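You operate a simulated robot arm through the tools that you are given. There is no shell and no other tool. Be economical: measure what you need, move in short steps, check, and stop when the job is done.

Carry out the task below with a simulated robot arm. There is one attempt and no reset: what you move stays moved.

TASK
Share out the round cells on the tree end. At the end: the blue round cell labelled "400" from the tree end is on the green deep saucer; the white garlic clove is on the bench middle; the blue round cell marked "1025" from the tree end is on the white low pot; the blue round cell marked "1525" from the tree end is on the bench middle; whatever was shut is shut again. Leave all else as you found it, and nothing knocked over.

The check looks at the end state, three seconds after you hand in, the way a careful person would. Anything else that was tipped, shoved, dropped, spilled or broken makes it a failure.

THE ROBOT
A 7-joint arm with a two-finger parallel gripper, fixed in place. Base frame: the origin is at the foot of the arm, x ahead of it, y to its left, z up; the work surface is at about z = 950. Units: mm, rad, N and s.
Its first joint turns from -2.897 to 2.897 rad. Payload 4.4 kg.
Tool frame: the origin (TCP) lies between the finger pads and is the grasp point; the fingertips stand 23 mm ahead of it; z points along the fingers, y is the line along which they close. The gripper opens to 94 mm. The fingers are 38 mm wide and 10 mm thick; the gripper's body (54 by 96 mm) begins 39 mm behind the TCP.
Orientation is that of the tool frame in the base frame, as a unit quaternion [x, y, z, w]. With the fingers straight down and closing along the base's y, the tool's x points along the base's -x, its y along +y and its z along -z.

THE INTERFACE
- The arm moves only by the tool drive_tool. Its argument "steps" is a list of rows, each a list of 3 entries, a list of its own where there are three numbers: the finger opening in m, from 0 to 0.094, then the shift along the base's x, y, z in units of 30 mm (1.0 is 30 mm), then the turn, a rotation vector about the base's x, y, z in units of 8 degrees (1.0 is 8 degrees). In form: [[hand, [tx, ty, tz], [rx, ry, rz]], ...]. A call has 1 to 12 rows; each row shifts and turns the commanded pose from where the row before left it. A call with a number of a shift or a turn outside -1 to 1 is refused whole. Rows are played at 5 a second. More than 50 mm and 0.15 rad between two rows, or a gripper value outside its range, and nothing of the call is played. A pose out of reach is approached as far as the arm can. The call stops where the force on the tool passes 40 N (or 10 N more than at its start, if that is more) or the arm is blocked; 0.2 s more then pass. Each finger travels about 72 mm/s and halts on what it meets, pressing with about 43 N; the grip force reading is that of the motor and also rises with nothing between the fingers. The clock runs only during rows and for 0.2 s after the last one: add rows that do not move to give the fingers time. It gives the time, the measured TCP pose, the force on the tool (base axes), the opening and the grip force at its end, in the units of the frame above (readings bear some noise).
- Cameras (640 x 400 px; columns grow to the right, rows downward): "scene" is fixed at [51.4, -649.8, 1696.3]; the picture's right is [0.66, -0.75, 0.00], its down [-0.40, -0.35, -0.85] and it looks along [0.63, 0.56, -0.53] (base axes); focal length 356 px, centre (320, 200). "wrist" rides on the gripper at [86, 16, -74] in the tool frame; the picture's right is [-0.18, 0.98, 0.00], its down [-0.58, -0.11, -0.81] and it looks along [-0.79, -0.15, 0.59] (tool axes); focal length 243 px, centre (320, 200).
- grab_frame(camera): a new picture of that camera. No time passes.
- point_at(camera, pixels): for up to 12 pixels [column, row] of the newest picture of that camera ("zoom" is the newest enlarged one), the place [x, y, z] in the base frame of the surface seen there, good to about 2 mm. No time passes.
- inspect(camera, box): a new picture of the part [left, top, right, bottom] of that camera's present view, enlarged. No time passes.
- sign_off(): hands the job in; it is judged then, once.

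Go step by step. Measure first, check grasps and placings, and put right what went wrong. The budget is 80 turns and 34 pictures, counting those below and the enlarged ones. Unless the task says otherwise, let go and move clear before handing in, and close with one line.

The tools are called after ">>>" as name(argument=value, ...) on one line, values as JSON. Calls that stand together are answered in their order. drive_tool: Moves the arm, as the interface text tells. Its arguments: {"type":"object","properties":{"steps":{"type":"array","items":{"type":"array"}}},"required":["steps"]} The other tools are called the same way: grab_frame (camera) takes a picture; point_at (camera, pixels) gives the place of the surface under pixels of a picture; inspect (camera, box) takes an enlarged picture of a part of a camera's view; sign_off () hands the job in.

At the start:

```text
t: 0.0
eef_pos: [497.4, 445.9, 1211.2]
orientation: [0.0, 1.0, -0.001, 0.0]
force: [-0.1, -0.1, 0.0]
width: 94.0
grip_force: 0.0
```

scene: 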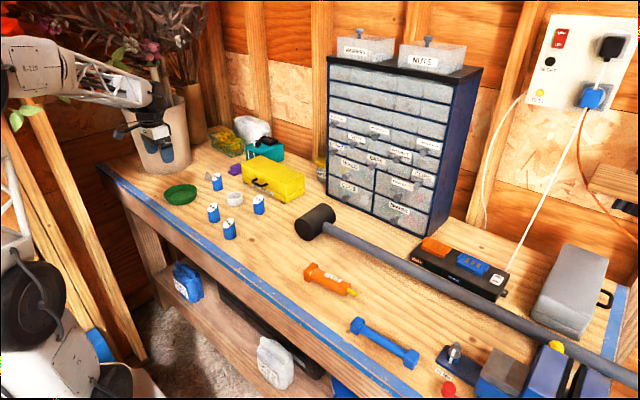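
wrist: 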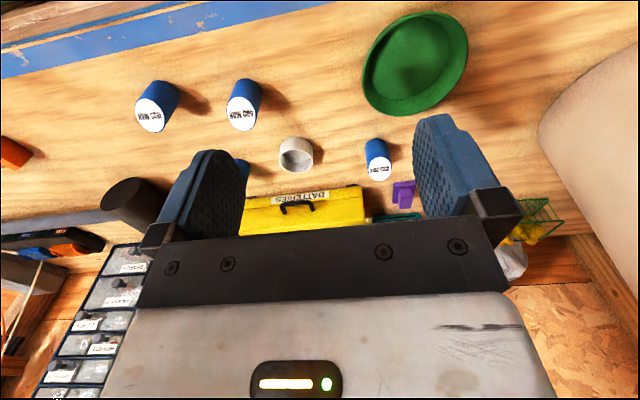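

The scene shows four blue cells around (213,210), a green saucer at (180,194), a white pot at (235,197) and a yellow box at (273,178). I'll zoom in to read the labels and look for the garlic.

>>> inspect(camera="scene", box=[150, 110, 330, 250])

>>> inspect(camera="wrist", box=[120, 60, 440, 260])

```text
2.86 times, centred on (240, 180) of scene
```

zoom: 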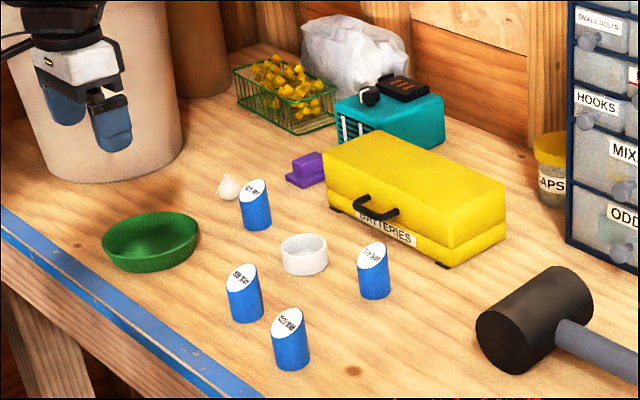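

```text
2.00 times, centred on (280, 160) of wrist
```

zoom: 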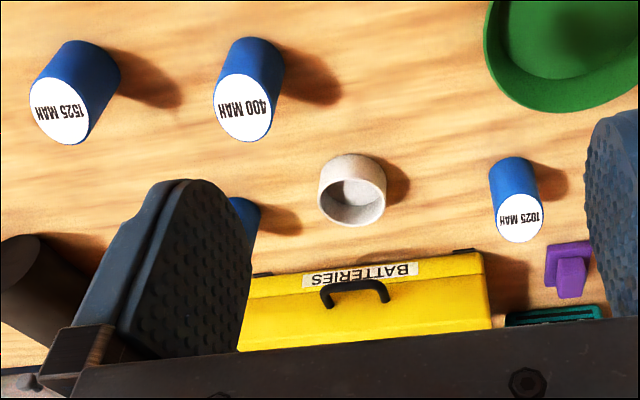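

Labels so far: 1525 is front right, 400 front left, and 1025 is next to the garlic. The fourth cell, by the box, hasn't been read yet. I'll measure their positions and the extent of the bench.

>>> point_at(camera="scene", pixels=[[216.6, 175.5], [213, 207.3], [228.8, 222], [258.2, 199.6], [207.8, 176.5], [180.5, 195], [234.4, 200], [106, 171], [400, 388], [285, 265], [285, 235], [612, 300]])

>>> inspect(camera="scene", box=[170, 150, 290, 225])

```text
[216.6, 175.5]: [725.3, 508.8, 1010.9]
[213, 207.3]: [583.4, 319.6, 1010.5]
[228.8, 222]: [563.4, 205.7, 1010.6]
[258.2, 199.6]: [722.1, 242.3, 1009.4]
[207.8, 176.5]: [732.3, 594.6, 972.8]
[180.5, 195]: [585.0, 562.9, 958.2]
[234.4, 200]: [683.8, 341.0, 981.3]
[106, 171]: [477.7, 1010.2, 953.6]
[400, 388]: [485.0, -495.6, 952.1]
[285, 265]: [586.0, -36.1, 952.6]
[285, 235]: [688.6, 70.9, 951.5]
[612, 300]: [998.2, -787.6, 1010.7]
```

```text
5.33 times, centred on (230, 188) of scene
```

zoom: 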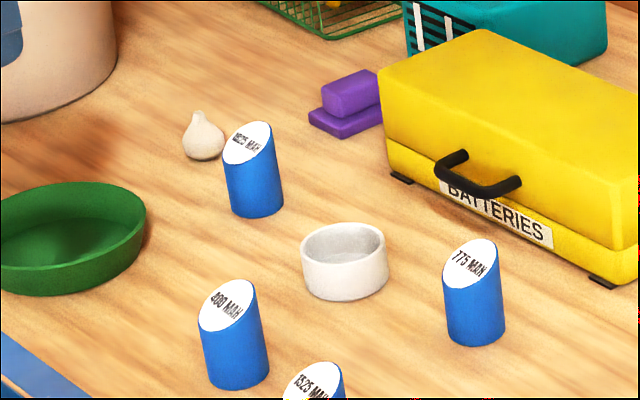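

The fourth cell reads 775, so it stays where it is. Next I'll measure the bench's right end and the free space in the middle, plus cell edges to get their widths and axes.

>>> point_at(camera="scene", pixels=[[618, 300], [606, 335], [306, 270], [352, 293], [354, 325], [300, 222], [318, 212], [340, 262], [262, 250], [300, 300], [400, 262], [312, 238]])

>>> point_at(camera="zoom", pixels=[[205, 362], [237, 388], [266, 362], [232, 200], [257, 217], [281, 195], [200, 140], [70, 215], [70, 285], [140, 215], [345, 228], [345, 295]])

```text
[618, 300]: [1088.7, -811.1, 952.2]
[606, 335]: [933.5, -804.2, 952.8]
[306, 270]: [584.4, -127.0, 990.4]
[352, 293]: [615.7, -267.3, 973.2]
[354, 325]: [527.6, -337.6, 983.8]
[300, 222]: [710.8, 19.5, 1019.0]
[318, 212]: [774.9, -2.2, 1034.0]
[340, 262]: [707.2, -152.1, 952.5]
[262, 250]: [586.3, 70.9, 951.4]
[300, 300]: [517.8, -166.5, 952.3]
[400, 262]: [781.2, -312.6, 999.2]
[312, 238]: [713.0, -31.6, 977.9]
```

```text
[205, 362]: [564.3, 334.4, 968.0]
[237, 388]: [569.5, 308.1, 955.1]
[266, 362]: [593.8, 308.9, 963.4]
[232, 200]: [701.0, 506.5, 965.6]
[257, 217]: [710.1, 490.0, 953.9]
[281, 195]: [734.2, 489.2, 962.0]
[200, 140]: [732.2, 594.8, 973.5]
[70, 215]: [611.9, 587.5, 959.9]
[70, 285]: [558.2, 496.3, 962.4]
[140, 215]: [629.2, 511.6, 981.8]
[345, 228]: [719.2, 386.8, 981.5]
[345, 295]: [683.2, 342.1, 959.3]
```

Bench middle is free around (590, 20): the hammer is at x≥690 and the screwdriver starts near y≈-127. Now I'll measure the saucer and pot rims more exactly.

>>> inspect(camera="scene", box=[160, 165, 256, 225])

```text
6.67 times, centred on (208, 195) of scene
```

zoom: 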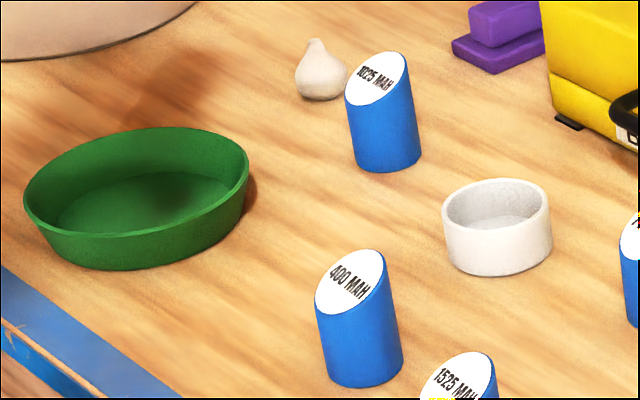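

>>> point_at(camera="zoom", pixels=[[26, 205], [247, 175], [130, 129], [150, 233], [145, 205], [446, 212], [545, 200], [490, 181], [497, 231], [497, 221], [386, 57], [384, 253]])

>>> point_at(camera="zoom", pixels=[[318, 300], [347, 97], [317, 42], [320, 75], [298, 78], [346, 78], [320, 99], [452, 216], [540, 204]])

```text
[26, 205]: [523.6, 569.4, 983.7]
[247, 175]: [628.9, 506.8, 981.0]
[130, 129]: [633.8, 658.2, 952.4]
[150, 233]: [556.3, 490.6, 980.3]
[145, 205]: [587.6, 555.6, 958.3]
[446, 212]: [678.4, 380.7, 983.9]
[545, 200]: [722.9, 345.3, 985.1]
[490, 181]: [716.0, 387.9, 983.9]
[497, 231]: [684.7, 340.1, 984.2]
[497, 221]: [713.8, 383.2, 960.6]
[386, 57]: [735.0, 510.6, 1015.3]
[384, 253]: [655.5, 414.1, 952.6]
```

```text
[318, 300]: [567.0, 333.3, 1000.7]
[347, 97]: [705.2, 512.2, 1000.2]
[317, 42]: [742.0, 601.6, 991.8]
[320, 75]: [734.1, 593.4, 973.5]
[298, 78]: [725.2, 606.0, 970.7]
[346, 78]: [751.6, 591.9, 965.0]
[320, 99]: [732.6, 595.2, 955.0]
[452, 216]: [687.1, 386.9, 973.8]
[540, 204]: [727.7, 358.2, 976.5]
```

The saucer centre is about (578, 541) with its floor at z 958. The pot centre is about (700, 364) with its rim at 984, and the garlic is about (740, 600). First I'll hover over the 1025 cell and check the alignment.

>>> drive_tool(steps=[[0.08, [0.94, 0.255, -0.38], [0, 0, 0]], [0.08, [0.94, 0.255, -0.38], [0, 0, 0]], [0.08, [0.94, 0.255, -0.38], [0, 0, 0]], [0.08, [0.94, 0.255, -0.38], [0, 0, 0]], [0.08, [0.94, 0.255, -0.38], [0, 0, 0]], [0.08, [0.94, 0.255, -0.38], [0, 0, 0]], [0.08, [0.94, 0.255, -0.38], [0, 0, 0]], [0.08, [0.94, 0.255, -0.38], [0, 0, 0]], [0.08, [0, 0, 0], [0, 0, 0]], [0.08, [0, 0, 0], [0, 0, 0]]])

>>> grab_frame(camera="wrist")

>>> grab_frame(camera="scene")

```text
t: 2.2
eef_pos: [724.7, 506.7, 1119.7]
orientation: [0.0, 1.0, 0.0, 0.0]
force: [0.5, 0.3, -0.2]
width: 80.0
grip_force: 0.0
```

```text
27 pictures are left
```

wrist: 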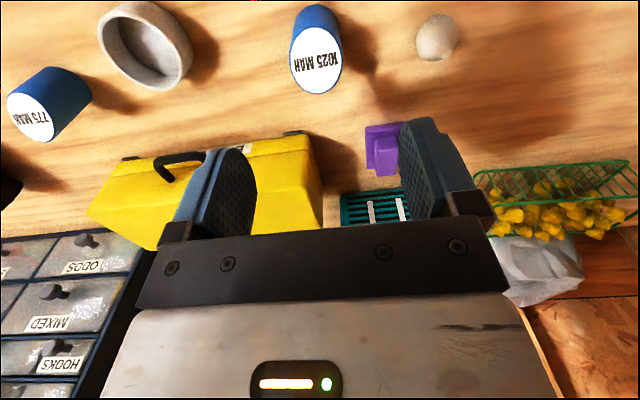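

```text
26 pictures are left
```

scene: 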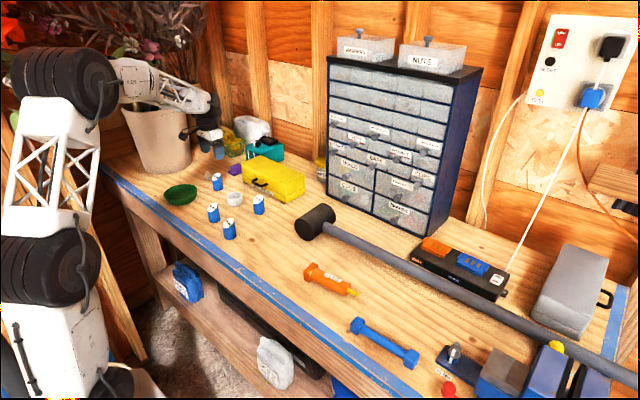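

The wrist view shows the 1025 cell at (316,55) and the garlic at (437,36). I'll take its measured edges from this side to fix the centres.

>>> point_at(camera="wrist", pixels=[[316, 58], [294, 65], [338, 65], [316, 28], [316, 90], [437, 36], [420, 40], [455, 40], [437, 58], [437, 18], [375, 140], [385, 165]])

```text
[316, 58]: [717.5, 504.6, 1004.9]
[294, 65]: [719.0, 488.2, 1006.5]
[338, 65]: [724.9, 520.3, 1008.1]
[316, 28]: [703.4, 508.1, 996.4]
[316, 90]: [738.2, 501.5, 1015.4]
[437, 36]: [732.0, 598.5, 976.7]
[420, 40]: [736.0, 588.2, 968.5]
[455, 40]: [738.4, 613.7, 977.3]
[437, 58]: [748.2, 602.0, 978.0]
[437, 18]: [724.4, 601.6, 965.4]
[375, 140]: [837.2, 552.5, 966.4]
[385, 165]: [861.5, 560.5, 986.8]
```

The 1025 cell is centred at about (721, 504.5), with its top sloping from 996 to 1017. I'll descend to TCP z≈1003 and grip high, so the fingertips clear the pot rim later.

>>> drive_tool(steps=[[0.08, [-0.12, -0.07, 0], [0, 0, 0]], [0.08, [0, 0, -0.8], [0, 0, 0]], [0.08, [0, 0, -0.8], [0, 0, 0]], [0.08, [0, 0, -0.8], [0, 0, 0]], [0.08, [0, 0, -0.8], [0, 0, 0]], [0.08, [0, 0, -0.69], [0, 0, 0]], [0.08, [0, 0, 0], [0, 0, 0]], [0.034, [0, 0, 0], [0, 0, 0]], [0.03, [0, 0, 0], [0, 0, 0]], [0.025, [0, 0, 0], [0, 0, 0]], [0.025, [0, 0, 0], [0, 0, 0]]])

```text
t: 4.6
eef_pos: [720.1, 504.7, 1003.2]
orientation: [-0.001, 1.0, 0.0, 0.0]
force: [0.0, -0.7, 1.0]
width: 38.7
grip_force: 43.5
```

The grip is firm at 38.7 mm. I'll lift 75 mm and carry the cell to above the pot, then check.

>>> drive_tool(steps=[[0.025, [0, 0, 0.8], [0, 0, 0]], [0.025, [0, 0, 0.85], [0, 0, 0]], [0.025, [0, 0, 0.85], [0, 0, 0]], [0.025, [-0.109, -0.785, 0], [0, 0, 0]], [0.025, [-0.109, -0.785, 0], [0, 0, 0]], [0.025, [-0.109, -0.785, 0], [0, 0, 0]], [0.025, [-0.109, -0.785, 0], [0, 0, 0]], [0.025, [-0.109, -0.785, 0], [0, 0, 0]], [0.025, [-0.109, -0.785, 0], [0, 0, 0]], [0.025, [0, 0, 0], [0, 0, 0]], [0.025, [0, 0, 0], [0, 0, 0]]])

>>> grab_frame(camera="wrist")

>>> inspect(camera="scene", box=[190, 145, 286, 205])

```text
t: 7.0
eef_pos: [701.0, 363.7, 1078.9]
orientation: [0.0, 1.0, 0.0, 0.001]
force: [0.7, 0.3, -0.5]
width: 38.9
grip_force: 43.2
```

```text
25 pictures are left
```

wrist: 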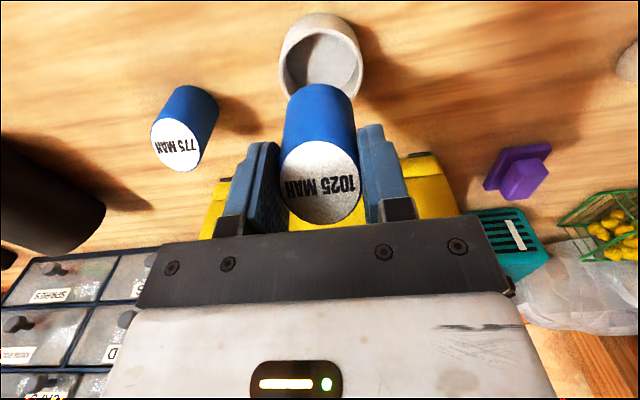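

```text
6.67 times, centred on (238, 175) of scene
```

zoom: 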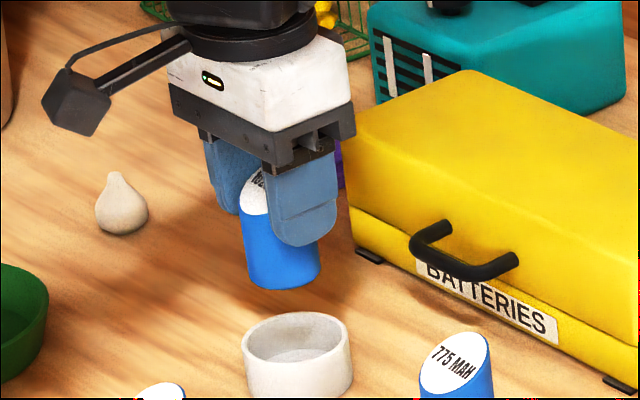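

The cell hangs above the pot. I'll measure the cell's front face and bottom edge against the pot rim before lowering it.

>>> point_at(camera="wrist", pixels=[[320, 92], [320, 135], [286, 120], [354, 120], [285, 55], [358, 55], [322, 16], [281, 60], [362, 60], [300, 90], [290, 65], [352, 65]])

>>> point_at(camera="zoom", pixels=[[280, 250], [283, 287], [249, 272], [317, 272], [244, 350], [348, 345], [297, 313], [297, 364]])

```text
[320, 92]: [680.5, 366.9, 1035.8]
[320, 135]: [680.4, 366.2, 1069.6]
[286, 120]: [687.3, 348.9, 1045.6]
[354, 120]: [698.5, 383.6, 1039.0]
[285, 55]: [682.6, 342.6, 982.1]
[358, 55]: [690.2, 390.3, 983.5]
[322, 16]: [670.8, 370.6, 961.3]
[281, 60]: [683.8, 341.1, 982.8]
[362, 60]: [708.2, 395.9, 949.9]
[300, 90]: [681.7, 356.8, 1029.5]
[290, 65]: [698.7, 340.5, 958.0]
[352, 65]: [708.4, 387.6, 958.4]
```

```text
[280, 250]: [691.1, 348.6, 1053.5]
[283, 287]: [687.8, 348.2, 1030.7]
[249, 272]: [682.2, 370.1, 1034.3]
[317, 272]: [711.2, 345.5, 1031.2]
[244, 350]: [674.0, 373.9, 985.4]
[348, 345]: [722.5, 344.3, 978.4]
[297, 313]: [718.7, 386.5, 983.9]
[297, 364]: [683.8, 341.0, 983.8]
```

The cell centre is about (699.5, 364.5) and the pot centre about (701, 364), so they line up. The floor is near z 958, so I'll descend about 65 mm and then go gently.

>>> drive_tool(steps=[[0.025, [0.03, 0, -0.5], [0, 0, 0]], [0.025, [0, 0, -0.5], [0, 0, 0]], [0.025, [0, 0, -0.5], [0, 0, 0]], [0.025, [0, 0, -0.3], [0, 0, 0]], [0.025, [0, 0, -0.2], [0, 0, 0]], [0.025, [0, 0, -0.1], [0, 0, 0]], [0.025, [0, 0, -0.05], [0, 0, 0]], [0.025, [0, 0, 0], [0, 0, 0]]])

```text
t: 8.8
eef_pos: [702.9, 364.1, 1013.7]
orientation: [0.0, 1.0, 0.001, 0.0]
force: [0.1, 0.5, -1.0]
width: 39.0
grip_force: 43.2
```

No contact force yet, and the bottom should be at about 961. I'll keep going down in 1 mm steps.

>>> drive_tool(steps=[[0.025, [0, 0, -0.035], [0, 0, 0]], [0.025, [0, 0, -0.035], [0, 0, 0]], [0.025, [0, 0, 0], [0, 0, 0]]])

>>> inspect(camera="scene", box=[190, 160, 286, 220])

```text
t: 9.6
eef_pos: [701.1, 363.8, 1011.7]
orientation: [0.0, 1.0, 0.001, 0.001]
force: [-0.5, -0.6, -1.5]
width: 38.8
grip_force: 42.6
```

```text
6.67 times, centred on (238, 190) of scene
```

zoom: 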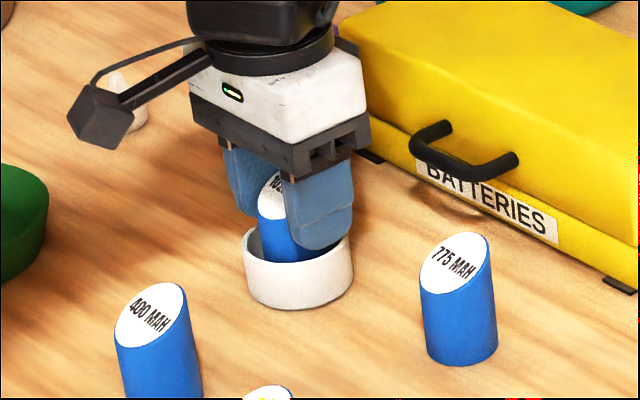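

The cell is inside the pot and the fingertips are about 4 mm above the rim. I'll go down slightly more until I feel contact.

>>> drive_tool(steps=[[0.025, [0, 0, -0.035], [0, 0, 0]], [0.025, [0, 0, -0.035], [0, 0, 0]], [0.025, [0, 0, 0], [0, 0, 0]]])

```text
t: 10.4
eef_pos: [702.9, 363.2, 1011.3]
orientation: [0.0, 1.0, 0.0, 0.002]
force: [-2.0, 0.8, 23.7]
width: 38.8
grip_force: 42.7
```

Contact at 23.7 N: the cell is on the pot's floor. I'll ease up slightly, release, and rise.

>>> drive_tool(steps=[[0.025, [0, 0, 0.05], [0, 0, 0]], [0.045, [0, 0, 0], [0, 0, 0]], [0.06, [0, 0, 0], [0, 0, 0]], [0.07, [0, 0, 0], [0, 0, 0]], [0.07, [0, 0, 0.5], [0, 0, 0]], [0.07, [0, 0, 0.8], [0, 0, 0]], [0.07, [0, 0, 0.9], [0, 0, 0]], [0.07, [0, 0, 0.9], [0, 0, 0]], [0.07, [0, 0, 0], [0, 0, 0]]])

>>> inspect(camera="scene", box=[190, 160, 286, 220])

```text
t: 12.4
eef_pos: [701.5, 363.3, 1102.2]
orientation: [0.0, 1.0, 0.0, 0.0]
force: [-0.3, 0.4, -0.5]
width: 70.0
grip_force: 0.0
```

```text
6.67 times, centred on (238, 190) of scene
```

zoom: 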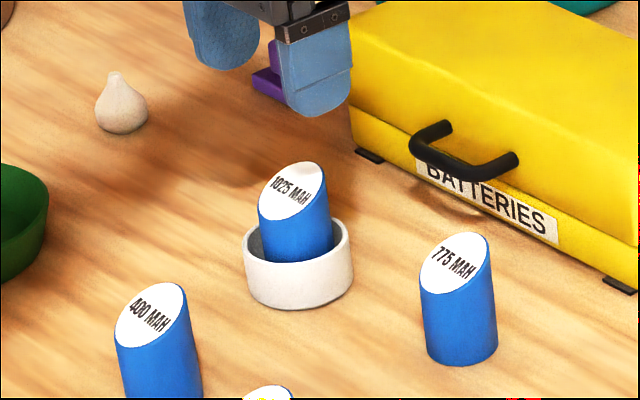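

The 1025 cell stands in the pot. Next is the garlic, so I'll hover at (740, 601).

>>> drive_tool(steps=[[0.07, [0.16, 0.99, 0], [0, 0, 0]], [0.07, [0.16, 0.99, 0], [0, 0, 0]], [0.07, [0.16, 0.99, 0], [0, 0, 0]], [0.07, [0.16, 0.99, 0], [0, 0, 0]], [0.07, [0.16, 0.99, 0], [0, 0, 0]], [0.07, [0.16, 0.99, 0], [0, 0, 0]], [0.07, [0.16, 0.99, 0], [0, 0, 0]], [0.07, [0.16, 0.99, 0], [0, 0, 0]], [0.07, [0, 0, -0.7], [0, 0, 0]], [0.07, [0, 0, 0], [0, 0, 0]], [0.07, [0, 0, 0], [0, 0, 0]]])

>>> grab_frame(camera="wrist")

>>> grab_frame(camera="scene")

```text
t: 14.8
eef_pos: [741.4, 598.6, 1082.1]
orientation: [0.0, 1.0, -0.001, 0.0]
force: [0.4, 0.1, 0.4]
width: 70.0
grip_force: 0.1
```

```text
21 pictures are left
```

wrist: 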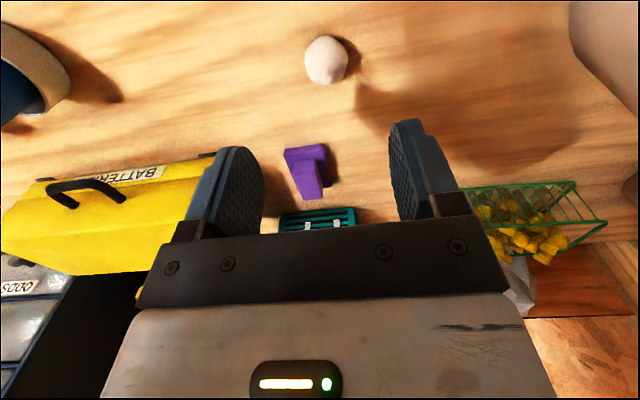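

```text
20 pictures are left
```

scene: 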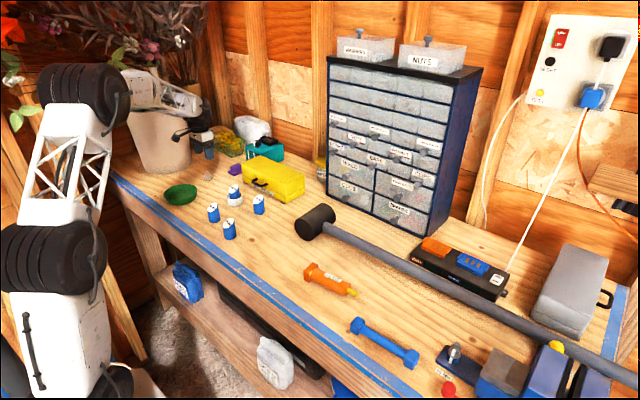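

>>> point_at(camera="wrist", pixels=[[326, 60], [307, 62], [346, 62], [326, 82], [326, 40], [300, 175], [600, 60], [575, 30]])

```text
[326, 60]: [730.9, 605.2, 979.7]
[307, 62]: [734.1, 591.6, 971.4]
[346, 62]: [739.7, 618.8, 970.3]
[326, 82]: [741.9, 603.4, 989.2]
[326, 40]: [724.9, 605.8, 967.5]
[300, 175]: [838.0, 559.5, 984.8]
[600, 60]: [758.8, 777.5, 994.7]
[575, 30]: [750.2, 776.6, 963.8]
```

The garlic is centred at about (740, 604.5) and the plant pot is well clear at y≈777. I'll shift 6 mm in y, descend to 978 and grip.

>>> drive_tool(steps=[[0.07, [-0.04, 0.19, 0], [0, 0, 0]], [0.07, [0, 0, -0.8], [0, 0, 0]], [0.07, [0, 0, -0.8], [0, 0, 0]], [0.07, [0, 0, -0.8], [0, 0, 0]], [0.07, [0, 0, -0.7], [0, 0, 0]], [0.07, [0, 0, -0.37], [0, 0, 0]], [0.07, [0, 0, 0], [0, 0, 0]], [0.04, [0, 0, 0], [0, 0, 0]], [0.02, [0, 0, 0], [0, 0, 0]], [0.015, [0, 0, 0], [0, 0, 0]], [0.015, [0, 0, 0], [0, 0, 0]]])

```text
t: 17.2
eef_pos: [739.8, 606.4, 978.7]
orientation: [0.0, 1.0, 0.0, 0.0]
force: [0.0, 0.0, -0.1]
width: 29.6
grip_force: 43.3
```

The garlic is gripped at 29.6 mm. I'll lift 120 mm and carry it toward the bench middle at about (610, -30).

>>> drive_tool(steps=[[0.015, [0, 0, 0.5], [0, 0, 0]], [0.015, [0, 0, 0.9], [0, 0, 0]], [0.015, [0, 0, 0.9], [0, 0, 0]], [0.015, [0, 0, 0.9], [0, 0, 0]], [0.015, [0, 0, 0.9], [0, 0, 0]], [0.015, [-0.197, -0.964, 0], [0, 0, 0]], [0.015, [-0.197, -0.964, 0], [0, 0, 0]], [0.015, [-0.197, -0.964, 0], [0, 0, 0]], [0.015, [-0.197, -0.964, 0], [0, 0, 0]], [0.015, [-0.197, -0.964, 0], [0, 0, 0]], [0.015, [-0.197, -0.964, 0], [0, 0, 0]], [0.015, [-0.197, -0.964, 0], [0, 0, 0]]])

>>> drive_tool(steps=[[0.015, [-0.197, -0.964, 0], [0, 0, 0]], [0.015, [-0.197, -0.964, 0], [0, 0, 0]], [0.015, [-0.197, -0.964, 0], [0, 0, 0]], [0.015, [-0.197, -0.964, 0], [0, 0, 0]], [0.015, [-0.197, -0.964, 0], [0, 0, 0]], [0.015, [-0.197, -0.964, 0], [0, 0, 0]], [0.015, [-0.197, -0.964, 0], [0, 0, 0]], [0.015, [-0.197, -0.964, 0], [0, 0, 0]], [0.015, [-0.197, -0.964, 0], [0, 0, 0]], [0.015, [-0.197, -0.964, 0], [0, 0, 0]], [0.015, [-0.197, -0.964, 0], [0, 0, 0]], [0.015, [-0.197, -0.964, 0], [0, 0, 0]]])

```text
t: 19.8
eef_pos: [697.2, 403.9, 1101.7]
orientation: [0.0, 1.0, 0.001, 0.0]
force: [-0.2, 0.2, 0.1]
width: 29.4
grip_force: 42.8
```

```text
t: 22.4
eef_pos: [625.7, 57.6, 1101.6]
orientation: [0.0, 1.0, 0.0, 0.0]
force: [-0.2, 0.1, 0.1]
width: 29.3
grip_force: 43.2
```

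The garlic is still held. Three more rows will reach the drop point, then I'll look before lowering.

>>> drive_tool(steps=[[0.015, [-0.197, -0.964, 0], [0, 0, 0]], [0.015, [-0.197, -0.964, 0], [0, 0, 0]], [0.015, [-0.1, -0.9, -0.5], [0, 0, 0]], [0.015, [0, 0, -0.9], [0, 0, 0]], [0.015, [0, 0, 0], [0, 0, 0]], [0.015, [0, 0, 0], [0, 0, 0]]])

>>> grab_frame(camera="scene")

>>> grab_frame(camera="wrist")

```text
t: 23.8
eef_pos: [609.5, -26.1, 1058.5]
orientation: [0.0, 1.0, -0.001, 0.0]
force: [1.0, 0.0, -0.8]
width: 29.4
grip_force: 43.0
```

```text
19 pictures are left
```

scene: 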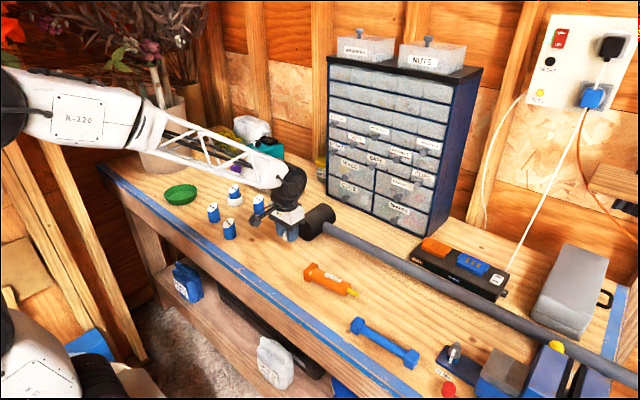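

```text
18 pictures are left
```

wrist: 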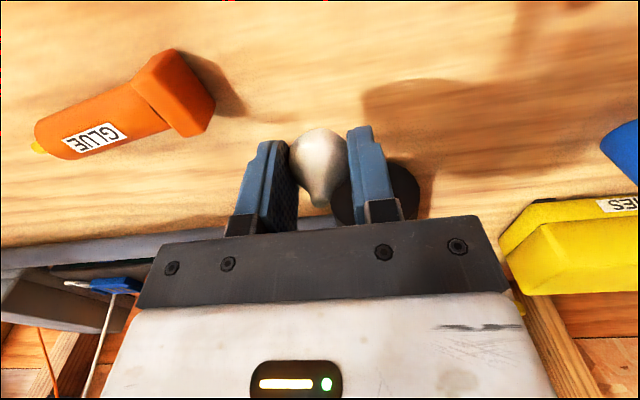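

The space below is clear: the glue starts left at (205,100) and the hammer is behind. I'll lower the garlic to its original grip height of about 979.

>>> drive_tool(steps=[[0.015, [0, 0, -0.8], [0, 0, 0]], [0.015, [0, 0, -0.8], [0, 0, 0]], [0.015, [0, 0, -0.6], [0, 0, 0]], [0.015, [0, 0, -0.3], [0, 0, 0]], [0.015, [0, 0, -0.1], [0, 0, 0]], [0.015, [0, 0, -0.04], [0, 0, 0]], [0.015, [0, 0, 0], [0, 0, 0]], [0.015, [0, 0, 0], [0, 0, 0]]])

```text
t: 25.6
eef_pos: [611.0, -28.0, 979.7]
orientation: [0.0, 1.0, 0.001, 0.0]
force: [0.3, 0.5, -0.8]
width: 29.7
grip_force: 42.9
```

>>> drive_tool(steps=[[0.015, [0, 0, -0.03], [0, 0, 0]], [0.032, [0, 0, 0], [0, 0, 0]], [0.036, [0, 0, 0], [0, 0, 0]], [0.045, [0, 0, 0], [0, 0, 0]], [0.06, [0, 0, 0], [0, 0, 0]], [0.06, [0, 0, 0.4], [0, 0, 0]], [0.06, [0, 0, 0.8], [0, 0, 0]], [0.06, [0, 0, 0.9], [0, 0, 0]], [0.06, [0, 0, 0.9], [0, 0, 0]], [0.06, [0, 0, 0.8], [0, 0, 0]], [0.06, [0, 0, 0], [0, 0, 0]]])

>>> grab_frame(camera="wrist")

```text
t: 28.0
eef_pos: [613.1, -24.6, 1093.4]
orientation: [-0.001, 1.0, 0.0, 0.001]
force: [0.6, 0.4, -0.7]
width: 60.0
grip_force: 0.0
```

```text
17 pictures are left
```

wrist: 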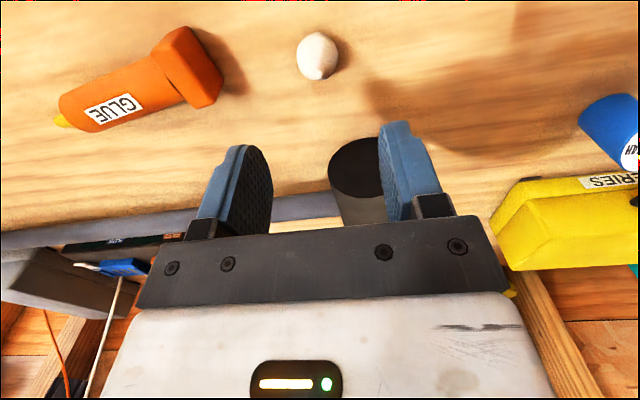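

The garlic stands upright at (317,56). Next I'll hover over the 1525 cell near (563, 206).

>>> drive_tool(steps=[[0.08, [-0.2, 0.975, 0], [0, 0, 0]], [0.08, [-0.2, 0.975, 0], [0, 0, 0]], [0.08, [-0.2, 0.975, 0], [0, 0, 0]], [0.08, [-0.2, 0.975, 0], [0, 0, 0]], [0.08, [-0.2, 0.975, 0], [0, 0, 0]], [0.08, [-0.2, 0.975, 0], [0, 0, 0]], [0.08, [-0.2, 0.975, 0], [0, 0, 0]], [0.08, [-0.2, 0.975, 0], [0, 0, 0]], [0.08, [0, 0, 0], [0, 0, 0]], [0.08, [0, 0, 0], [0, 0, 0]]])

>>> grab_frame(camera="wrist")

```text
t: 30.2
eef_pos: [562.5, 207.2, 1092.6]
orientation: [-0.001, 1.0, 0.0, 0.001]
force: [0.4, -0.4, -0.3]
width: 80.0
grip_force: 0.1
```

```text
16 pictures are left
```

wrist: 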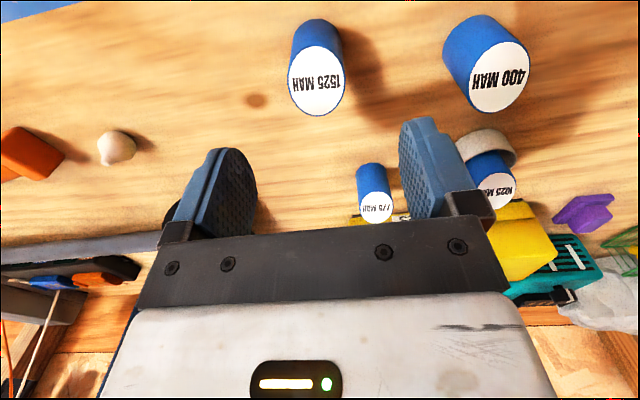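

>>> point_at(camera="wrist", pixels=[[317, 80], [291, 82], [342, 82], [317, 50], [317, 112], [500, 80], [474, 85], [526, 72], [495, 48], [505, 108], [116, 148], [255, 100]])

```text
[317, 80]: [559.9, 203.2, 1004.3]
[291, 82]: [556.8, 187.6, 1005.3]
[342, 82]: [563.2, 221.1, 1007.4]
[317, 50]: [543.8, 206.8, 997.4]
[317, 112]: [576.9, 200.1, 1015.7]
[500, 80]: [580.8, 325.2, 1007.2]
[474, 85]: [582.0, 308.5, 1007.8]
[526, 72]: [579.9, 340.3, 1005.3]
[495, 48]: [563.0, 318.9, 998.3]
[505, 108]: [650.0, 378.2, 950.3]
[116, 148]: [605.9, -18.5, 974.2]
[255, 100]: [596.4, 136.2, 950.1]
```

The 1525 cell is centred at about (560.5, 204) and the 400 cell at about (581, 324). I'll descend on the 1525 cell and grip it.

>>> drive_tool(steps=[[0.08, [-0.06, -0.11, 0], [0, 0, 0]], [0.08, [0, 0, -0.8], [0, 0, 0]], [0.08, [0, 0, -0.8], [0, 0, 0]], [0.08, [0, 0, -0.8], [0, 0, 0]], [0.08, [0, 0, -0.69], [0, 0, 0]], [0.08, [0, 0, 0], [0, 0, 0]], [0.045, [0, 0, 0], [0, 0, 0]], [0.03, [0, 0, 0], [0, 0, 0]], [0.025, [0, 0, 0], [0, 0, 0]], [0.025, [0, 0, 0], [0, 0, 0]]])

```text
t: 32.4
eef_pos: [561.5, 203.7, 999.4]
orientation: [0.0, 1.0, 0.0, 0.0]
force: [-0.1, 0.1, -0.1]
width: 38.5
grip_force: 43.2
```

Gripped at 38.5 mm. I'll lift 60 mm, carry it to about (581, 55) and lower to just above the bench.

>>> drive_tool(steps=[[0.025, [0, 0, 1], [0, 0, 0]], [0.025, [0, 0, 1], [0, 0, 0]], [0.025, [0.11, -0.825, 0], [0, 0, 0]], [0.025, [0.11, -0.825, 0], [0, 0, 0]], [0.025, [0.11, -0.825, 0], [0, 0, 0]], [0.025, [0.11, -0.825, 0], [0, 0, 0]], [0.025, [0.11, -0.825, 0], [0, 0, 0]], [0.025, [0.11, -0.825, 0], [0, 0, 0]], [0.025, [0, 0, -0.6], [0, 0, 0]], [0.025, [0, 0, -0.6], [0, 0, 0]], [0.025, [0, 0, -0.5], [0, 0, 0]], [0.025, [0, 0, -0.2], [0, 0, 0]]])

>>> drive_tool(steps=[[0.025, [0, 0, -0.06], [0, 0, 0]], [0.025, [0, 0, -0.03], [0, 0, 0]], [0.025, [0, 0, 0], [0, 0, 0]]])

```text
t: 35.0
eef_pos: [582.3, 52.9, 1004.0]
orientation: [0.001, 1.0, 0.0, 0.0]
force: [-0.4, -0.4, -0.6]
width: 38.5
grip_force: 43.6
```

```text
t: 35.8
eef_pos: [582.6, 54.2, 1000.8]
orientation: [0.0, 1.0, 0.0, 0.001]
force: [-0.1, -0.3, -1.4]
width: 38.4
grip_force: 42.6
```

The cell is within about 1 mm of the bench. I'll go down that last bit, release and rise.

>>> drive_tool(steps=[[0.025, [0, 0, -0.04], [0, 0, 0]], [0.025, [0, 0, 0], [0, 0, 0]], [0.045, [0, 0, 0], [0, 0, 0]], [0.06, [0, 0, 0], [0, 0, 0]], [0.07, [0, 0, 0], [0, 0, 0]], [0.07, [0, 0, 0.4], [0, 0, 0]], [0.07, [0, 0, 0.8], [0, 0, 0]], [0.07, [0, 0, 0.9], [0, 0, 0]], [0.07, [0, 0, 1], [0, 0, 0]], [0.07, [0, 0, 0], [0, 0, 0]]])

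>>> grab_frame(camera="wrist")

```text
t: 38.0
eef_pos: [581.6, 54.1, 1092.0]
orientation: [0.0, 1.0, 0.0, 0.0]
force: [0.4, 0.0, -0.3]
width: 70.0
grip_force: 0.0
```

```text
15 pictures are left
```

wrist: 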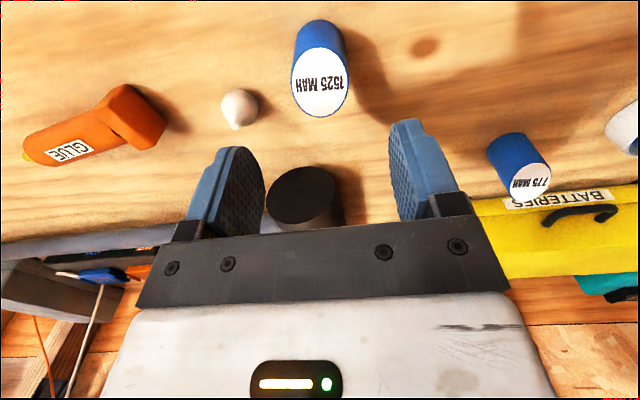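

The 1525 cell stands upright in the middle. Next I'll hover over the 400 cell at (581, 324).

>>> drive_tool(steps=[[0.08, [0, 0.9, 0], [0, 0, 0]], [0.08, [0, 0.9, 0], [0, 0, 0]], [0.08, [0, 0.9, 0], [0, 0, 0]], [0.08, [0, 0.9, 0], [0, 0, 0]], [0.08, [0, 0.9, 0], [0, 0, 0]], [0.08, [0, 0.9, 0], [0, 0, 0]], [0.08, [0, 0.9, 0], [0, 0, 0]], [0.08, [0, 0.9, 0], [0, 0, 0]], [0.08, [0, 0.9, 0], [0, 0, 0]], [0.08, [0, 0.9, 0], [0, 0, 0]], [0.08, [0, 0, 0], [0, 0, 0]], [0.08, [0, 0, 0], [0, 0, 0]]])

>>> grab_frame(camera="wrist")

```text
t: 40.6
eef_pos: [580.6, 322.2, 1091.4]
orientation: [0.0, 1.0, 0.0, 0.0]
force: [-0.1, -0.3, 0.2]
width: 79.9
grip_force: 0.1
```

```text
14 pictures are left
```

wrist: 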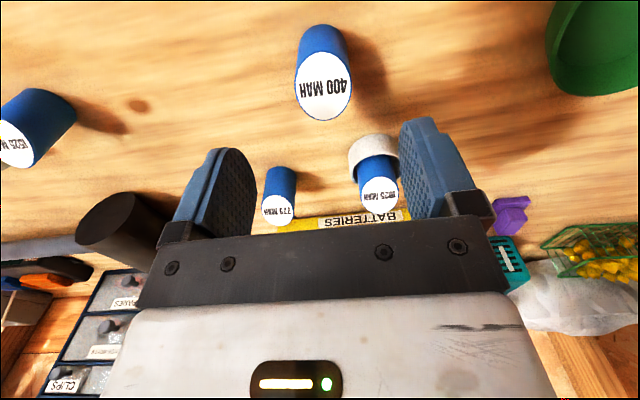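

It's aligned, with the cell at (323,80). I'll descend to about 1002 and grip.

>>> drive_tool(steps=[[0.08, [0, 0.03, -0.8], [0, 0, 0]], [0.08, [0, 0, -0.8], [0, 0, 0]], [0.08, [0, 0, -0.8], [0, 0, 0]], [0.08, [0, 0, -0.6], [0, 0, 0]], [0.08, [0, 0, 0], [0, 0, 0]], [0.045, [0, 0, 0], [0, 0, 0]], [0.03, [0, 0, 0], [0, 0, 0]], [0.025, [0, 0, 0], [0, 0, 0]], [0.025, [0, 0, 0], [0, 0, 0]]])

```text
t: 42.6
eef_pos: [581.0, 325.8, 1003.4]
orientation: [0.0, 1.0, 0.0, 0.0]
force: [-0.2, 0.9, 1.5]
width: 38.8
grip_force: 43.0
```

Gripped at 38.8 mm. I'll lift and carry it to above the saucer centre at (580, 541).

>>> drive_tool(steps=[[0.025, [0, 0, 0.8], [0, 0, 0]], [0.025, [0, 0, 0.8], [0, 0, 0]], [0.025, [0, 0, 0.8], [0, 0, 0]], [0.025, [0, 0.9, 0], [0, 0, 0]], [0.025, [0, 0.9, 0], [0, 0, 0]], [0.025, [0, 0.9, 0], [0, 0, 0]], [0.025, [0, 0.9, 0], [0, 0, 0]], [0.025, [0, 0.9, 0], [0, 0, 0]], [0.025, [0, 0.9, 0], [0, 0, 0]], [0.025, [0, 0.9, 0], [0, 0, 0]], [0.025, [0, 0.9, 0], [0, 0, 0]], [0.025, [0, 0, 0], [0, 0, 0]]])

>>> grab_frame(camera="wrist")

>>> inspect(camera="scene", box=[150, 150, 246, 210])

```text
t: 45.2
eef_pos: [581.0, 541.8, 1074.2]
orientation: [0.001, 1.0, 0.0, 0.0]
force: [0.0, 0.4, -1.4]
width: 38.3
grip_force: 43.2
```

```text
13 pictures are left
```

wrist: 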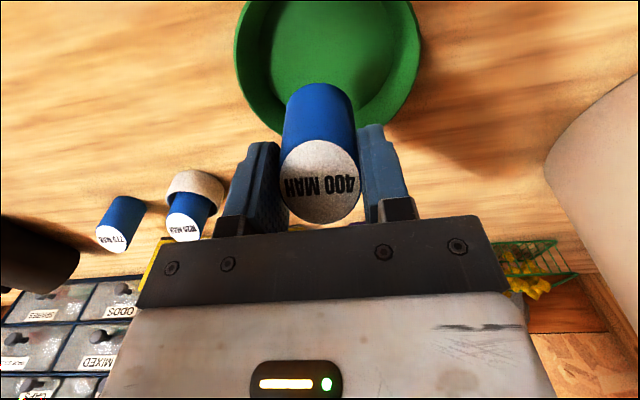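

```text
6.67 times, centred on (198, 180) of scene
```

zoom: 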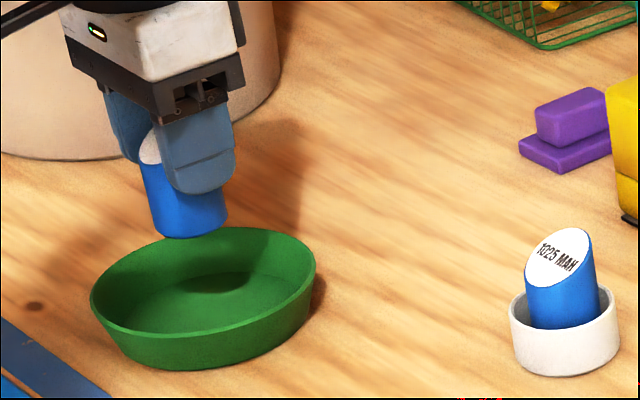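

>>> point_at(camera="wrist", pixels=[[238, 50], [418, 50], [328, 40], [270, 60], [386, 60], [290, 20], [320, 95]])

>>> point_at(camera="zoom", pixels=[[93, 295], [312, 255], [215, 230], [205, 329], [215, 275], [195, 320], [290, 265], [120, 305]])

```text
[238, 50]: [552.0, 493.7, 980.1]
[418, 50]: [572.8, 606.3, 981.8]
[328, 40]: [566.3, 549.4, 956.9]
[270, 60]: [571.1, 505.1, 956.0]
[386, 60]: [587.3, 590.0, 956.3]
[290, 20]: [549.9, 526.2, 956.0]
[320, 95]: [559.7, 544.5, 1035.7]
```

```text
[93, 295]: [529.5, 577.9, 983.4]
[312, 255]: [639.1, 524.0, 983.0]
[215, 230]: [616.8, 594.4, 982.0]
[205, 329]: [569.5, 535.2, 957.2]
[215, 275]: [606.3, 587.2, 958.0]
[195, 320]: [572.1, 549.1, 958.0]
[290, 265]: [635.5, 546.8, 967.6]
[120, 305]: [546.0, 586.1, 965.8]
```

The saucer centre refines to about (582, 549), so I'll shift 7 mm in y and 2 mm in x. Its floor is at 957, so the cell should touch at TCP ≈1009; I'll lower to about 1011 first.

>>> drive_tool(steps=[[0.025, [0.05, 0.23, 0], [0, 0, 0]], [0.025, [0, 0, -0.5], [0, 0, 0]], [0.025, [0, 0, -0.5], [0, 0, 0]], [0.025, [0, 0, -0.5], [0, 0, 0]], [0.025, [0, 0, -0.4], [0, 0, 0]], [0.025, [0, 0, -0.2], [0, 0, 0]], [0.025, [0, 0, 0], [0, 0, 0]], [0.025, [0, 0, -0.035], [0, 0, 0]], [0.025, [0, 0, 0], [0, 0, 0]]])

```text
t: 47.2
eef_pos: [582.0, 547.2, 1011.3]
orientation: [0.0, 1.0, 0.0, 0.001]
force: [-0.4, 0.6, -0.8]
width: 38.8
grip_force: 43.2
```

>>> drive_tool(steps=[[0.025, [0, 0, -0.03], [0, 0, 0]], [0.025, [0, 0, -0.03], [0, 0, 0]], [0.025, [0, 0, 0], [0, 0, 0]]])

```text
t: 48.0
eef_pos: [582.8, 548.3, 1008.8]
orientation: [0.001, 1.0, 0.0, 0.001]
force: [-0.1, -0.1, -1.2]
width: 39.0
grip_force: 43.5
```

Still no contact. I'll go down another 2 mm in small steps.

>>> drive_tool(steps=[[0.025, [0, 0, -0.03], [0, 0, 0]], [0.025, [0, 0, 0], [0, 0, 0]], [0.025, [0, 0, -0.03], [0, 0, 0]], [0.025, [0, 0, 0], [0, 0, 0]]])

```text
t: 49.0
eef_pos: [583.0, 547.3, 1008.5]
orientation: [0.0, 1.0, 0.001, 0.001]
force: [-1.3, -2.7, 26.4]
width: 38.9
grip_force: 42.5
```

Contact at 26 N. I'll ease up, release to 60 mm and rise.

>>> drive_tool(steps=[[0.025, [0, 0, 0.05], [0, 0, 0]], [0.045, [0, 0, 0], [0, 0, 0]], [0.055, [0, 0, 0], [0, 0, 0]], [0.06, [0, 0, 0], [0, 0, 0]], [0.06, [0, 0, 0.5], [0, 0, 0]], [0.06, [0, 0, 0.8], [0, 0, 0]], [0.06, [0, 0, 0.9], [0, 0, 0]], [0.06, [0, 0, 1], [0, 0, 0]], [0.06, [0, 0, 1], [0, 0, 0]], [0.06, [0, 0, 1], [0, 0, 0]], [0.06, [0, 0, 1], [0, 0, 0]], [0.06, [0, 0, 0], [0, 0, 0]]])

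>>> grab_frame(camera="scene")

>>> inspect(camera="scene", box=[150, 140, 342, 260])

```text
t: 51.6
eef_pos: [585.1, 546.2, 1196.1]
orientation: [0.0, 1.0, -0.001, 0.0]
force: [0.2, 0.6, -0.7]
width: 60.0
grip_force: 0.0
```

```text
11 pictures are left
```

scene: 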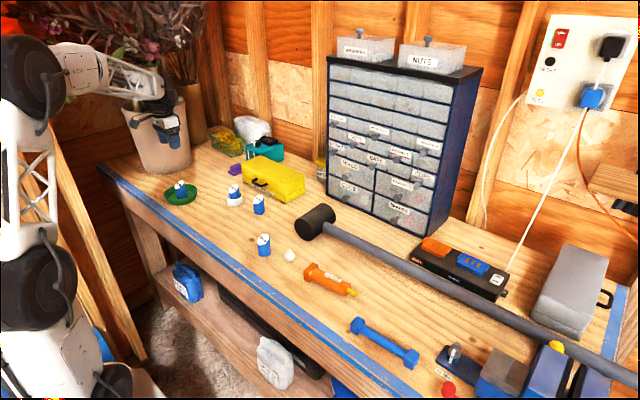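

```text
3.33 times, centred on (246, 200) of scene
```

zoom: 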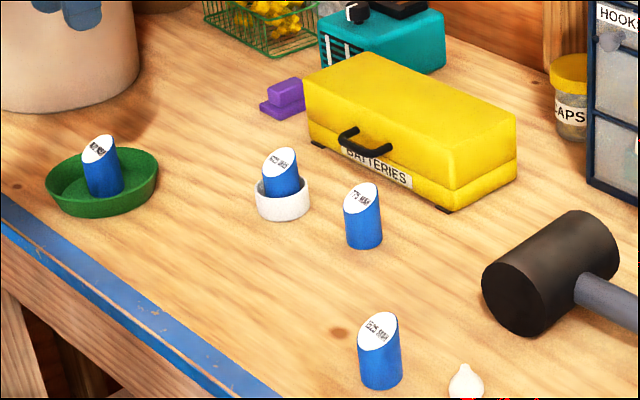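

All four pieces are upright where they belong: 400 in the saucer, 1025 in the pot, and 1525 and the garlic in the bench middle. Nothing else has moved, the box was never opened, and the arm is clear, so I'm handing in.

>>> sign_off()

```text
The job is handed in.
```

The job is handed in: the 400 cell is on the green saucer, the 1025 cell is in the white pot, and the 1525 cell and the garlic are on the bench middle, which I took to be the clear patch in front of the hammer head; nothing shut was opened.
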